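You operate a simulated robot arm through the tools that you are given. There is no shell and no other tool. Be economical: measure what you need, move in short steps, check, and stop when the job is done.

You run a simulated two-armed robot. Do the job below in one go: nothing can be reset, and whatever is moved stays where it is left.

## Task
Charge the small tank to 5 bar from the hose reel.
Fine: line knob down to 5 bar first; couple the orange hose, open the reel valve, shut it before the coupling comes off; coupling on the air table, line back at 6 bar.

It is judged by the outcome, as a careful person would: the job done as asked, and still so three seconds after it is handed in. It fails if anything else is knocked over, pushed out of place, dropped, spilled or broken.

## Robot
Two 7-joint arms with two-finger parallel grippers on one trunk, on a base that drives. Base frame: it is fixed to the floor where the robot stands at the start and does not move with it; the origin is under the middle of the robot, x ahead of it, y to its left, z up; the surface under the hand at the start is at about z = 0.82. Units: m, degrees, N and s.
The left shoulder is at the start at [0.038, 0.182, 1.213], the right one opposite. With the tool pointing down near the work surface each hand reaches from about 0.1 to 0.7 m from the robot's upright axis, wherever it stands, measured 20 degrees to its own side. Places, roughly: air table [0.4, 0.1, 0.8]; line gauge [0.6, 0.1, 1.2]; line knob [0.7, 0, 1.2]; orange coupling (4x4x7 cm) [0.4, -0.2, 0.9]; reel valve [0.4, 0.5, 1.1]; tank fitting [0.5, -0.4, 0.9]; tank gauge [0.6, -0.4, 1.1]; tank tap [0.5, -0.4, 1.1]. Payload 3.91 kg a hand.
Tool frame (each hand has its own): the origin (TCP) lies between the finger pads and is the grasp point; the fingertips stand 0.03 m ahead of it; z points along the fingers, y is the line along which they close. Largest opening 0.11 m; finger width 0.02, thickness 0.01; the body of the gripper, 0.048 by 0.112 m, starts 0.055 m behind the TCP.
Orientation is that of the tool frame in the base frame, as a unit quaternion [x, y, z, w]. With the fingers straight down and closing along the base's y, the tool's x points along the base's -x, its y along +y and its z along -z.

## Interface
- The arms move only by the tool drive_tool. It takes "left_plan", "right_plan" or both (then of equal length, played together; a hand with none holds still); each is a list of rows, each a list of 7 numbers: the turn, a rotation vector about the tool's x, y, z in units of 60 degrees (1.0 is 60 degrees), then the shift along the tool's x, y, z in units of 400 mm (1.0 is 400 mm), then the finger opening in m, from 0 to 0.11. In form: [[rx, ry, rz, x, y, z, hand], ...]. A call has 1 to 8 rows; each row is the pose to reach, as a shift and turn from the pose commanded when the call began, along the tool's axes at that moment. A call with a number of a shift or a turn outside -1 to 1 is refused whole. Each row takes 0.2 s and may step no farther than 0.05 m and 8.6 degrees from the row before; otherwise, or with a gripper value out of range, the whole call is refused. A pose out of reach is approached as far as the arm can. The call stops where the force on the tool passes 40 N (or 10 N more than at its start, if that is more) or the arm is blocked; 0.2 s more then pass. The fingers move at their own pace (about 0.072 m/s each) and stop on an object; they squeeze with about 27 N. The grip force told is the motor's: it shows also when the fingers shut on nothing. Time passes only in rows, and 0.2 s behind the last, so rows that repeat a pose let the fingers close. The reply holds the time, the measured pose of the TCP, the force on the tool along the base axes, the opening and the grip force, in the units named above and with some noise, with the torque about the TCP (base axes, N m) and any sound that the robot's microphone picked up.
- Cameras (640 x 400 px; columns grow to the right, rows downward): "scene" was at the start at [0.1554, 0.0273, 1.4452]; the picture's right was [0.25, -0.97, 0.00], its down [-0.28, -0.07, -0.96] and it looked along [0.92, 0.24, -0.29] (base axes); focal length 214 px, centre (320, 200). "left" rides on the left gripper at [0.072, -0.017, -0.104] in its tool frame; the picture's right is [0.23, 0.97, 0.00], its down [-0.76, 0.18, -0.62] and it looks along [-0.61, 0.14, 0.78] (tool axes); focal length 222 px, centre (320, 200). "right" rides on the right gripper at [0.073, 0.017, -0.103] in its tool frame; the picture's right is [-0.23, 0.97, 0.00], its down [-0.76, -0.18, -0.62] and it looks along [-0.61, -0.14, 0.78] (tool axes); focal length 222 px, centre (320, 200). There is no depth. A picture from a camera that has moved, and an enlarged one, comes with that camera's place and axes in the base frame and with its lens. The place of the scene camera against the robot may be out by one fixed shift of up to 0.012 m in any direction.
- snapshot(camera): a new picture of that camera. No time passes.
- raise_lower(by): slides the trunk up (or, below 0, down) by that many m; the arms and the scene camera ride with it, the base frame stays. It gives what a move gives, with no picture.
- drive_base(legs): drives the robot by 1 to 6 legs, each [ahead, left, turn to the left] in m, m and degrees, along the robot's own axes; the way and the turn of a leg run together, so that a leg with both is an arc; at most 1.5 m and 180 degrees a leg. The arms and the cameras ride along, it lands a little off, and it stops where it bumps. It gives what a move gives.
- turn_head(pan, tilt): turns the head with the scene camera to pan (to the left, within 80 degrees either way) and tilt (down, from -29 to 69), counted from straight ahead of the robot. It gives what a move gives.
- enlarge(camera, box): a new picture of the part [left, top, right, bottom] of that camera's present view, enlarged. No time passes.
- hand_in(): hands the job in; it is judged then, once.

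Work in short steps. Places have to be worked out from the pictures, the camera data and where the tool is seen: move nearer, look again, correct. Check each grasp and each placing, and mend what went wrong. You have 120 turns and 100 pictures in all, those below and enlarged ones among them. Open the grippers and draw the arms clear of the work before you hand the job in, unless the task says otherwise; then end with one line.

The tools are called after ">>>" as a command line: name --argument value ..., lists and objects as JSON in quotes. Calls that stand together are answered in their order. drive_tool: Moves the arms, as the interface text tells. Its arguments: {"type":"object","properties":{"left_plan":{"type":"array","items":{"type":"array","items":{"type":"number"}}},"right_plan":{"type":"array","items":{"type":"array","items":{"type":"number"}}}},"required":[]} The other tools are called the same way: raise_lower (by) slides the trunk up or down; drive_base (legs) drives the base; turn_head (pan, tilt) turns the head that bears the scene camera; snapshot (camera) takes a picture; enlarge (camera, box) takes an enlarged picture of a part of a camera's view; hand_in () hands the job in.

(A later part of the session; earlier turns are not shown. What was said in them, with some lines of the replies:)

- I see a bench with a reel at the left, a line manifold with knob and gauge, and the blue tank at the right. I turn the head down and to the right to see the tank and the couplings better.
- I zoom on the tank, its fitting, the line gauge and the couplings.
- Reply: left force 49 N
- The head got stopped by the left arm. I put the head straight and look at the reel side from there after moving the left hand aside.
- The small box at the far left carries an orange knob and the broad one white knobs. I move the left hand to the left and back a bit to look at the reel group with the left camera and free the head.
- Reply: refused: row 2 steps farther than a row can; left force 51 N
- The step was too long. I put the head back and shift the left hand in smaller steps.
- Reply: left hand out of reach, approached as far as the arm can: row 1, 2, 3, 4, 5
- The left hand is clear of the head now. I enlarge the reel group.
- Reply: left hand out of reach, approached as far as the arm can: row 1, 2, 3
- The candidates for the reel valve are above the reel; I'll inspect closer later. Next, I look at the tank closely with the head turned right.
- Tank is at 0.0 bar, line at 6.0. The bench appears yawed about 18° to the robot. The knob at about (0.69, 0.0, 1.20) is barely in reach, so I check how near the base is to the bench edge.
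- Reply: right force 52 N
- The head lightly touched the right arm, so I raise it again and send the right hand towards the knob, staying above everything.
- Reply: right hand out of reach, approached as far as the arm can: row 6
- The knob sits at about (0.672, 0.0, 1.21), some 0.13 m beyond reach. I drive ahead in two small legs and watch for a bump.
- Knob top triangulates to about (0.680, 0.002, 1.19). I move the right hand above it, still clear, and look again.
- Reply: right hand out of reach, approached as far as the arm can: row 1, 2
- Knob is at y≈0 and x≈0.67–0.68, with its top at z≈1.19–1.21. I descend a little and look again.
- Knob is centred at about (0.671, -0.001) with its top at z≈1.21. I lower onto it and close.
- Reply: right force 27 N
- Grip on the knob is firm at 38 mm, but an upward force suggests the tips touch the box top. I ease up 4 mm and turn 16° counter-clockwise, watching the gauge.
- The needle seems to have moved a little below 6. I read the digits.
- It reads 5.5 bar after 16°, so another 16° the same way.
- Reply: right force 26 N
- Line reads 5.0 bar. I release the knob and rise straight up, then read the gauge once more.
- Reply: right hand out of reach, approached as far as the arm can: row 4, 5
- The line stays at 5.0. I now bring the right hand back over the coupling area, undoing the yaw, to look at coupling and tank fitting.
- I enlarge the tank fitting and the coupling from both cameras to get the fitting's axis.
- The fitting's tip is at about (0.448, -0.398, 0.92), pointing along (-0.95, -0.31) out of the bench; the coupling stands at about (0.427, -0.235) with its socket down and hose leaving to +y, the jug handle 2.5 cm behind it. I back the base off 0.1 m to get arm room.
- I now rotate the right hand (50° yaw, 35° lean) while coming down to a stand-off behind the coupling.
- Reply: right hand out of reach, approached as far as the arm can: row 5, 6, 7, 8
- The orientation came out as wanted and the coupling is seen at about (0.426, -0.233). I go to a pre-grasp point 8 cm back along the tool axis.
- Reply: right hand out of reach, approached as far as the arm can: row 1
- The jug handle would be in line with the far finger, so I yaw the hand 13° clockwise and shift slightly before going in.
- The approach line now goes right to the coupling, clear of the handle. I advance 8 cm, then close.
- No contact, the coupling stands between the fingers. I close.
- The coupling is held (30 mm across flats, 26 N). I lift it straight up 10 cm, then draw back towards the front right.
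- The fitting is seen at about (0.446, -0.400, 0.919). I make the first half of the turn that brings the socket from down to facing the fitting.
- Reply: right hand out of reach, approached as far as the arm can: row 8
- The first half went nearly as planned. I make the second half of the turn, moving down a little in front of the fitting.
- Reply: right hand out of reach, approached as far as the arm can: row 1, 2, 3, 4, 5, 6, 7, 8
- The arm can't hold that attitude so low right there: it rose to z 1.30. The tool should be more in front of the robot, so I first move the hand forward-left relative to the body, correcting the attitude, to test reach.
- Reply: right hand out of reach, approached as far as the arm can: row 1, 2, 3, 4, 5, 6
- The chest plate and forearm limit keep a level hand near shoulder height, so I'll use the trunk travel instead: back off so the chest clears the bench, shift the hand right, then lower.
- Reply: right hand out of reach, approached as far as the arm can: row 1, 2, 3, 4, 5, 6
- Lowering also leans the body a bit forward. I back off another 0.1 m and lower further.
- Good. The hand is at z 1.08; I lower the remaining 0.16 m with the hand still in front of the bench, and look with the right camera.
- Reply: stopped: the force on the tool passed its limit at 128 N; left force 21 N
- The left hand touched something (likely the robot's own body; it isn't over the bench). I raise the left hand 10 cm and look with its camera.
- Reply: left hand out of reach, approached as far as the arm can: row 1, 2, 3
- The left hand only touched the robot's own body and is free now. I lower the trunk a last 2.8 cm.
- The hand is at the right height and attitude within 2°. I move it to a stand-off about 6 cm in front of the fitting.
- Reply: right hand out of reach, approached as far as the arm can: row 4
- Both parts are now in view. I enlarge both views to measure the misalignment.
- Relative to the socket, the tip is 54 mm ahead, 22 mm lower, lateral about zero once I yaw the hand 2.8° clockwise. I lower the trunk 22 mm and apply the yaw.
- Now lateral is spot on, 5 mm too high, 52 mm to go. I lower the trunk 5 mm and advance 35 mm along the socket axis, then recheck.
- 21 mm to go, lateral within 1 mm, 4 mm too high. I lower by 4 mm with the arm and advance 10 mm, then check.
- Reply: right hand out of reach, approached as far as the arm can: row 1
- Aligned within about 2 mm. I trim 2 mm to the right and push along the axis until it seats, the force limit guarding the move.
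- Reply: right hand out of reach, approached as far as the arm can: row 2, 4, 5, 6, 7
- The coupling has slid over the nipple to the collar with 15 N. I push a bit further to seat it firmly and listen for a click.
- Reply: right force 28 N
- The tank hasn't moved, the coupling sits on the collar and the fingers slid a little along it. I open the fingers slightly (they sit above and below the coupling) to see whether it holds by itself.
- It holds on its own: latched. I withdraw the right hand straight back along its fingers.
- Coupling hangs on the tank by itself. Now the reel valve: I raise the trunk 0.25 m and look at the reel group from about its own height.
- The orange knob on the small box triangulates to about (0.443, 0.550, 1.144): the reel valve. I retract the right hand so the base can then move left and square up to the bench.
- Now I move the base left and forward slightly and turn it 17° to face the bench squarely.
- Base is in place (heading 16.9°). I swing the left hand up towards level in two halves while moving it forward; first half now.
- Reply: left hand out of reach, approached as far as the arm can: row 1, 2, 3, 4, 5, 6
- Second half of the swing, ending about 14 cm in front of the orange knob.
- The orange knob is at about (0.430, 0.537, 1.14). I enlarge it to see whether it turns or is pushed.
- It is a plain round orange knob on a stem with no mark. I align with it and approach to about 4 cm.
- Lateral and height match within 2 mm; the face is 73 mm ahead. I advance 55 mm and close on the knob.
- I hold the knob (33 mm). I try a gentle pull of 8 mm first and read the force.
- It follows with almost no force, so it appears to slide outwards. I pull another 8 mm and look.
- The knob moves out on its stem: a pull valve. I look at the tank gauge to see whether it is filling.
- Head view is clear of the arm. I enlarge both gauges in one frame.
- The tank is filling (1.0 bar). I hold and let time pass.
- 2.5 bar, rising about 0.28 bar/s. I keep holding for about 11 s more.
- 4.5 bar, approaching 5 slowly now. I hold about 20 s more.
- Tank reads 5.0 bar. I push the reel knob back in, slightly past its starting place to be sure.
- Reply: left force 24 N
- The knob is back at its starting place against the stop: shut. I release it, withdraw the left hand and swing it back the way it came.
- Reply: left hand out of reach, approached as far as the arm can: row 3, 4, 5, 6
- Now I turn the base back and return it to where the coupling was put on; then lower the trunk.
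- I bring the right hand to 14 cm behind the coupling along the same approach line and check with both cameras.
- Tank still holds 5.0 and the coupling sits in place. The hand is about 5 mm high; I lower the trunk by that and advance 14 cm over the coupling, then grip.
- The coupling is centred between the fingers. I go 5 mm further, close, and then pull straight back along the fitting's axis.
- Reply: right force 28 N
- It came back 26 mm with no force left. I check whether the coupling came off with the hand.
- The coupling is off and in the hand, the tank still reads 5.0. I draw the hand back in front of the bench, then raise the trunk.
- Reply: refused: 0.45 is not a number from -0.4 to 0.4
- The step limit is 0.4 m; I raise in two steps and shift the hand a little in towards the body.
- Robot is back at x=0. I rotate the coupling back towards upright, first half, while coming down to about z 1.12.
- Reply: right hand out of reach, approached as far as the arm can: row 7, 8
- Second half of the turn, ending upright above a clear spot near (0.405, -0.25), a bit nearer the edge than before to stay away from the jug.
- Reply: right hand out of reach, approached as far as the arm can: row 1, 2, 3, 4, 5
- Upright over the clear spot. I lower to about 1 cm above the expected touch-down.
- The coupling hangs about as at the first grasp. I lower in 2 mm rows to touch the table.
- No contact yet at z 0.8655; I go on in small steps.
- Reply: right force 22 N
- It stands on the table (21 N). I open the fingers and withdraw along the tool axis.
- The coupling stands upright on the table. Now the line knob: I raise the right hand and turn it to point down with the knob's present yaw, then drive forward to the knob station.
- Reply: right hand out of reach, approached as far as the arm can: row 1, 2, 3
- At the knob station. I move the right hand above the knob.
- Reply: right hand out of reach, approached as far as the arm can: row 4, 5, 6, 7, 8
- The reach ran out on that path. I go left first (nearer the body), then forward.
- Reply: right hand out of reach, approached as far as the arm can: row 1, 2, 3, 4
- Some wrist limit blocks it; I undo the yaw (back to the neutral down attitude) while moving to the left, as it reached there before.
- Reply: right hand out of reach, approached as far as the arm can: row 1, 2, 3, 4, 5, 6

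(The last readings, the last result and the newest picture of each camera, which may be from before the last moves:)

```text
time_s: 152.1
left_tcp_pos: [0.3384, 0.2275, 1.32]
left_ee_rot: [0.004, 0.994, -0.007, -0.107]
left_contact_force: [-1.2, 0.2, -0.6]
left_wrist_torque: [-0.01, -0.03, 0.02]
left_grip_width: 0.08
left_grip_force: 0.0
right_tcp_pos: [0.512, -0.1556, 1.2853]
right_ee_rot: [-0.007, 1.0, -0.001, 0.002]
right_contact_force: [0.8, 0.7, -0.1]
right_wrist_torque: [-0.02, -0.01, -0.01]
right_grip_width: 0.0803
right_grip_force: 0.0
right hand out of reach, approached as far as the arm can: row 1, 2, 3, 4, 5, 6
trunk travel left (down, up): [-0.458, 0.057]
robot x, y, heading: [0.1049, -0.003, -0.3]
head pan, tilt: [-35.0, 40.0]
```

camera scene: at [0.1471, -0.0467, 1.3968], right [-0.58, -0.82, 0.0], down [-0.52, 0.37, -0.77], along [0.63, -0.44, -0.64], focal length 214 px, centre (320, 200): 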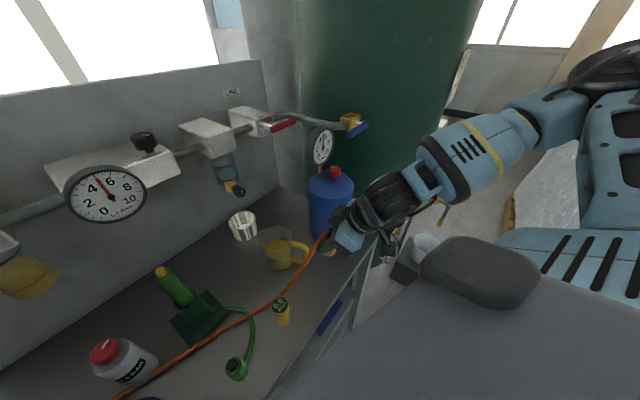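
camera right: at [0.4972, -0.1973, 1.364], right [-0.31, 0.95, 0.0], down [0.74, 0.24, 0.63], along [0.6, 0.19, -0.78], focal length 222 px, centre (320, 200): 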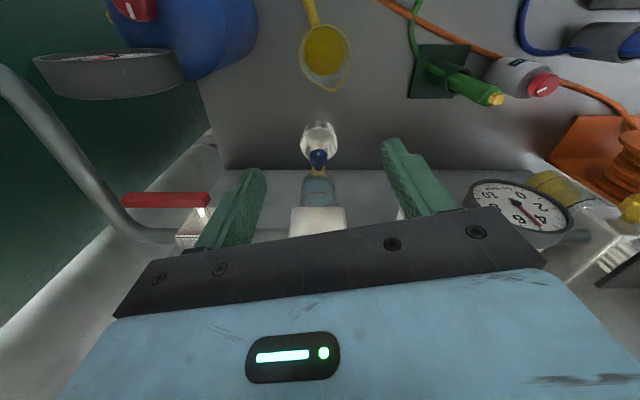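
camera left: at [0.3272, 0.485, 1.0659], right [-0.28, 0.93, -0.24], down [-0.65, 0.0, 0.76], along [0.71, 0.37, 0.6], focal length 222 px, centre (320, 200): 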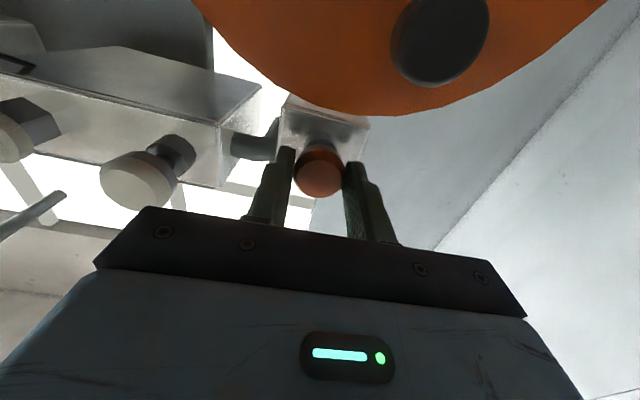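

The right arm's present elbow posture blocks it, so I use the left hand for the knob: the right hand retreats while the left one comes over, pointing down.

>>> drive_tool --left_plan '[[0, -0.033, 0, -0.089, -0.069, -0.01, 0.08], [0, -0.067, 0, -0.177, -0.139, -0.02, 0.08], [0, -0.1, 0, -0.266, -0.208, -0.03, 0.08], [0, -0.133, 0, -0.355, -0.277, -0.04, 0.08], [0, -0.167, 0, -0.443, -0.347, -0.05, 0.08], [0, -0.2, 0, -0.532, -0.416, -0.06, 0.08]]' --right_plan '[[0, 0, 0, 0.07, -0.06, 0.03, 0.08], [0, 0, 0, 0.14, -0.12, 0.07, 0.08], [0, 0, 0, 0.21, -0.18, 0.11, 0.08], [0, 0, 0, 0.275, -0.25, 0.15, 0.08], [0, 0, 0, 0.275, -0.25, 0.2, 0.08], [0, 0, 0, 0.275, -0.25, 0.2, 0.08]]'

```text
time_s: 153.5
left_tcp_pos: [0.5519, 0.0572, 1.3004]
left_ee_rot: [0.004, 1.0, -0.006, -0.002]
left_contact_force: [-0.5, -0.5, 0.0]
left_wrist_torque: [0.05, -0.03, -0.04]
left_grip_width: 0.0798
left_grip_force: 0.1
right_tcp_pos: [0.4006, -0.254, 1.2052]
right_ee_rot: [0.008, 1.0, 0.0, 0.001]
right_contact_force: [0.2, -0.3, -0.8]
right_wrist_torque: [0.0, 0.02, -0.04]
right_grip_width: 0.0802
right_grip_force: 0.0
trunk travel left (down, up): [-0.458, 0.057]
robot x, y, heading: [0.1064, -0.0044, -0.3]
head pan, tilt: [-35.0, 40.0]
```

The left hand reaches well. I bring it over the knob.

>>> drive_tool --left_plan '[[0, 0, 0, -0.1, -0.047, 0.02, 0.08], [0, 0, 0, -0.2, -0.093, 0.04, 0.08], [0, 0, 0, -0.2925, -0.14, 0.0625, 0.08]]'

>>> snapshot --camera "left"

```text
time_s: 154.3
left_tcp_pos: [0.6678, -0.0008, 1.274]
left_ee_rot: [0.006, 1.0, -0.005, -0.002]
left_contact_force: [0.5, -0.3, 0.7]
left_wrist_torque: [0.03, -0.02, -0.02]
left_grip_width: 0.0799
left_grip_force: 0.1
right_tcp_pos: [0.3995, -0.253, 1.2064]
right_ee_rot: [0.008, 1.0, 0.0, 0.002]
right_contact_force: [-0.4, -0.7, -0.1]
right_wrist_torque: [0.05, 0.01, 0.03]
right_grip_width: 0.0799
right_grip_force: 0.0
trunk travel left (down, up): [-0.458, 0.057]
robot x, y, heading: [0.1053, -0.0032, -0.1]
head pan, tilt: [-35.0, 40.0]
```

```text
5 pictures are left
camera left: at [0.5947, -0.0161, 1.3777], right [-0.22, 0.98, -0.01], down [0.77, 0.18, 0.62], along [0.6, 0.13, -0.79], focal length 222 px, centre (320, 200)
```

left: 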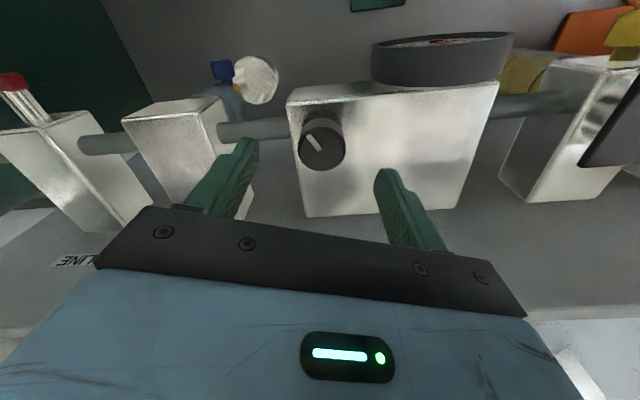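

Knob is right below the hand at (0.666, 0.000). I descend with a 16° counter-clockwise pre-turn and grip it.

>>> drive_tool --left_plan '[[0, 0, -0.09, 0, 0, 0.035, 0.08], [0, 0, -0.18, 0, 0, 0.07, 0.08], [0, 0, -0.267, 0, 0, 0.105, 0.08], [0, 0, -0.267, 0, 0, 0.134, 0.08], [0, 0, -0.267, 0, 0, 0.134, 0.05], [0, 0, -0.267, 0, 0, 0.134, 0.03], [0, 0, -0.267, 0, 0, 0.134, 0.03]]'

>>> turn_head --pan 5 --tilt 25

```text
time_s: 155.9
left_tcp_pos: [0.6664, 0.0002, 1.2209]
left_ee_rot: [-0.135, 0.991, -0.005, -0.003]
left_contact_force: [0.3, -3.7, 0.5]
left_wrist_torque: [0.59, -0.05, -0.02]
left_grip_width: 0.0374
left_grip_force: 44.6
right_tcp_pos: [0.4003, -0.251, 1.207]
right_ee_rot: [0.007, 1.0, -0.001, 0.001]
right_contact_force: [-0.1, 0.9, 0.9]
right_wrist_torque: [0.01, 0.01, 0.01]
right_grip_width: 0.0799
right_grip_force: 0.0
trunk travel left (down, up): [-0.458, 0.057]
robot x, y, heading: [0.1052, -0.0022, -0.5]
head pan, tilt: [-35.0, 40.0]
```

```text
time_s: 157.0
left_tcp_pos: [0.667, 0.0008, 1.2215]
left_ee_rot: [-0.135, 0.991, -0.006, -0.004]
left_contact_force: [0.3, -4.7, -0.8]
left_wrist_torque: [0.83, -0.1, -0.02]
left_grip_width: 0.0377
left_grip_force: 45.2
right_tcp_pos: [0.4, -0.252, 1.2059]
right_ee_rot: [0.008, 1.0, 0.0, 0.002]
right_contact_force: [-0.4, -0.2, -0.9]
right_wrist_torque: [0.0, 0.01, 0.0]
right_grip_width: 0.0797
right_grip_force: 0.0
trunk travel left (down, up): [-0.458, 0.057]
robot x, y, heading: [0.105, -0.0034, 0.0]
head pan, tilt: [5.0, 25.0]
```

Gripped at 37 mm. I turn clockwise 31°, the same amount as before, and read the gauge.

>>> drive_tool --left_plan '[[0, 0, 0.13, 0, 0, 0, 0.03], [0, 0, 0.26, 0, 0, 0, 0.03], [0, 0, 0.39, 0, 0, 0, 0.03], [0, 0, 0.52, 0, 0, 0, 0.03], [0, 0, 0.52, 0, 0, 0, 0.03]]'

>>> enlarge --camera "scene" --box '[255, 200, 365, 290]'

```text
time_s: 158.2
left_tcp_pos: [0.6658, 0.0025, 1.2214]
left_ee_rot: [0.137, 0.991, -0.006, -0.002]
left_contact_force: [-8.7, 7.3, -8.4]
left_wrist_torque: [1.49, 1.02, 0.0]
left_grip_width: 0.0374
left_grip_force: 44.8
right_tcp_pos: [0.3988, -0.2498, 1.207]
right_ee_rot: [0.009, 1.0, -0.001, 0.002]
right_contact_force: [0.5, -0.3, 0.3]
right_wrist_torque: [0.03, -0.02, -0.02]
right_grip_width: 0.0801
right_grip_force: 0.0
trunk travel left (down, up): [-0.458, 0.057]
robot x, y, heading: [0.1044, -0.0026, -0.4]
head pan, tilt: [5.0, 25.0]
```

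```text
4.44 times, centred on (310, 245) of scene
camera zoom: at [0.2714, 0.0105, 1.4201], right [0.08, -1.0, 0.0], down [-0.42, -0.04, -0.91], along [0.9, 0.07, -0.42], focal length 953 px, centre (364, 0)
```

zoom: 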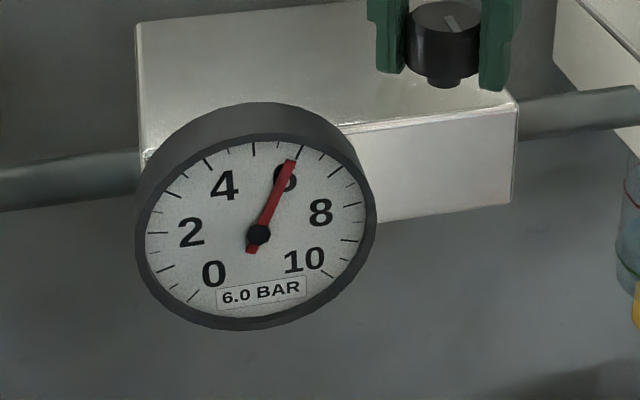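

Line reads 6.0 bar. I release the knob, rise and draw the left hand back.

>>> drive_tool --left_plan '[[0, 0, 0, 0, 0, 0, 0.06], [0, 0, 0, 0, 0, 0, 0.09], [0, 0, 0, 0, 0, -0.1, 0.09], [0, 0, 0, 0, 0, -0.18, 0.09], [0, 0, 0, 0.1, 0.02, -0.2, 0.09], [0, 0, 0, 0.2, 0.05, -0.2, 0.09], [0, 0, 0, 0.3, 0.08, -0.2, 0.09], [0, 0, 0, 0.4, 0.12, -0.2, 0.09]]'

>>> drive_base --legs '[[-0.1, 0, 0]]'

>>> turn_head --pan -15 --tilt 36

>>> snapshot --camera "scene"

```text
time_s: 160.0
left_tcp_pos: [0.5225, 0.0908, 1.3028]
left_ee_rot: [0.135, 0.991, -0.006, -0.001]
left_contact_force: [0.5, -0.5, 0.4]
left_wrist_torque: [-0.01, -0.01, 0.04]
left_grip_width: 0.0898
left_grip_force: 0.0
right_tcp_pos: [0.4001, -0.2504, 1.2072]
right_ee_rot: [0.008, 1.0, -0.002, 0.003]
right_contact_force: [-1.1, 0.0, 0.1]
right_wrist_torque: [0.03, -0.04, -0.01]
right_grip_width: 0.08
right_grip_force: 0.1
trunk travel left (down, up): [-0.458, 0.057]
robot x, y, heading: [0.1074, -0.005, -0.2]
head pan, tilt: [5.0, 25.0]
```

```text
time_s: 161.1
left_tcp_pos: [0.4264, 0.0917, 1.3029]
left_ee_rot: [0.137, 0.991, -0.007, -0.002]
left_contact_force: [0.5, -0.8, 0.1]
left_wrist_torque: [-0.01, 0.0, -0.02]
left_grip_width: 0.0898
left_grip_force: 0.2
right_tcp_pos: [0.3024, -0.2494, 1.2068]
right_ee_rot: [0.008, 1.0, 0.0, 0.002]
right_contact_force: [0.4, 0.1, -0.2]
right_wrist_torque: [0.04, 0.0, 0.02]
right_grip_width: 0.0802
right_grip_force: 0.1
trunk travel left (down, up): [-0.458, 0.057]
robot x, y, heading: [0.0077, -0.0007, -0.5]
head pan, tilt: [5.0, 25.0]
```

```text
time_s: 161.9
left_tcp_pos: [0.4268, 0.0906, 1.3025]
left_ee_rot: [0.136, 0.991, -0.007, -0.002]
left_contact_force: [-0.2, -0.1, 0.0]
left_wrist_torque: [0.0, 0.03, -0.01]
left_grip_width: 0.09
left_grip_force: 0.2
right_tcp_pos: [0.3013, -0.2506, 1.2066]
right_ee_rot: [0.008, 1.0, -0.001, 0.002]
right_contact_force: [-0.6, 0.1, 0.1]
right_wrist_torque: [0.0, 0.03, 0.0]
right_grip_width: 0.08
right_grip_force: 0.1
trunk travel left (down, up): [-0.458, 0.057]
robot x, y, heading: [0.0076, -0.0016, -0.3]
head pan, tilt: [-15.0, 36.0]
```

```text
3 pictures are left
camera scene: at [0.1661, -0.0205, 1.4028], right [-0.26, -0.96, 0.0], down [-0.57, 0.15, -0.81], along [0.78, -0.21, -0.59], focal length 214 px, centre (320, 200)
```

scene: 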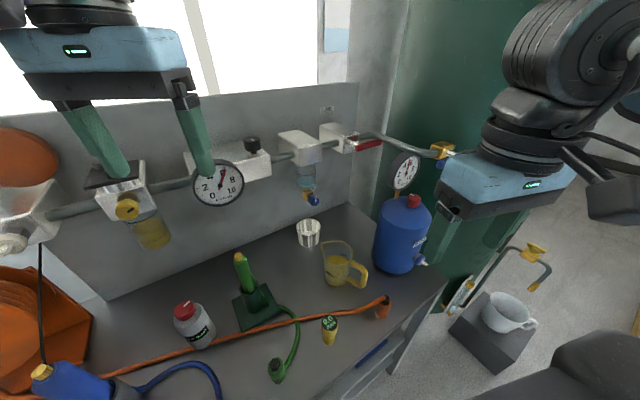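

All things stand as before, with the coupling upright on the table. I read both gauges one last time.

>>> enlarge --camera "scene" --box '[380, 145, 430, 195]'

>>> enlarge --camera "scene" --box '[185, 130, 275, 210]'

```text
8.00 times, centred on (405, 170) of scene
camera zoom: at [0.1661, -0.0205, 1.4028], right [-0.26, -0.96, 0.0], down [-0.57, 0.15, -0.81], along [0.78, -0.21, -0.59], focal length 1716 px, centre (-360, 440)
```

zoom: 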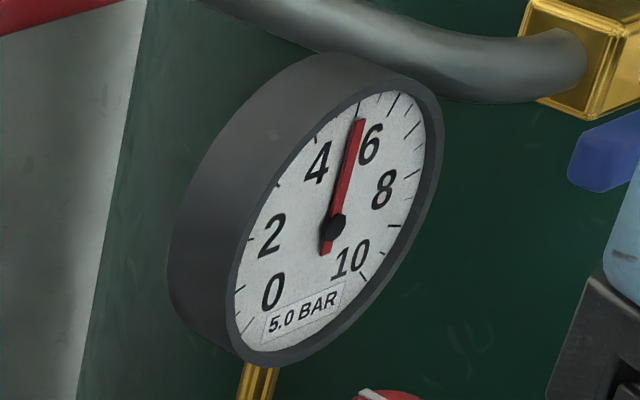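

```text
5.00 times, centred on (230, 170) of scene
camera zoom: at [0.1661, -0.0205, 1.4028], right [-0.26, -0.96, 0.0], down [-0.57, 0.15, -0.81], along [0.78, -0.21, -0.59], focal length 1072 px, centre (770, 350)
```

zoom: 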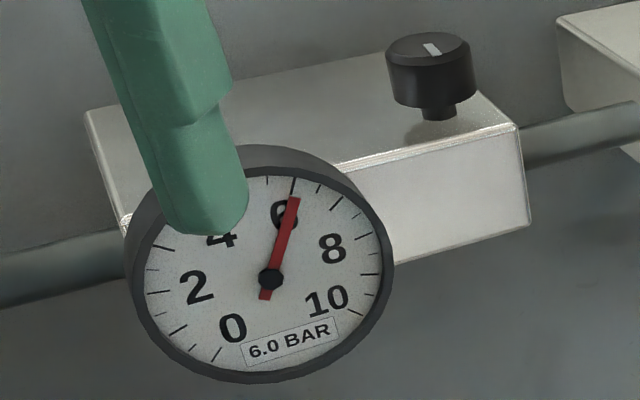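

Tank at 5.0, line at 6.0, valve shut, coupling on the table, and both hands are open and clear. I hand in.

>>> hand_in

```text
The job is handed in.
```

The small tank is charged and holding 5.0 bar. The reel valve was shut before the coupling came off, the orange coupling is standing on the air table about 3 cm from its old spot, and the line is back at 6.0 bar.
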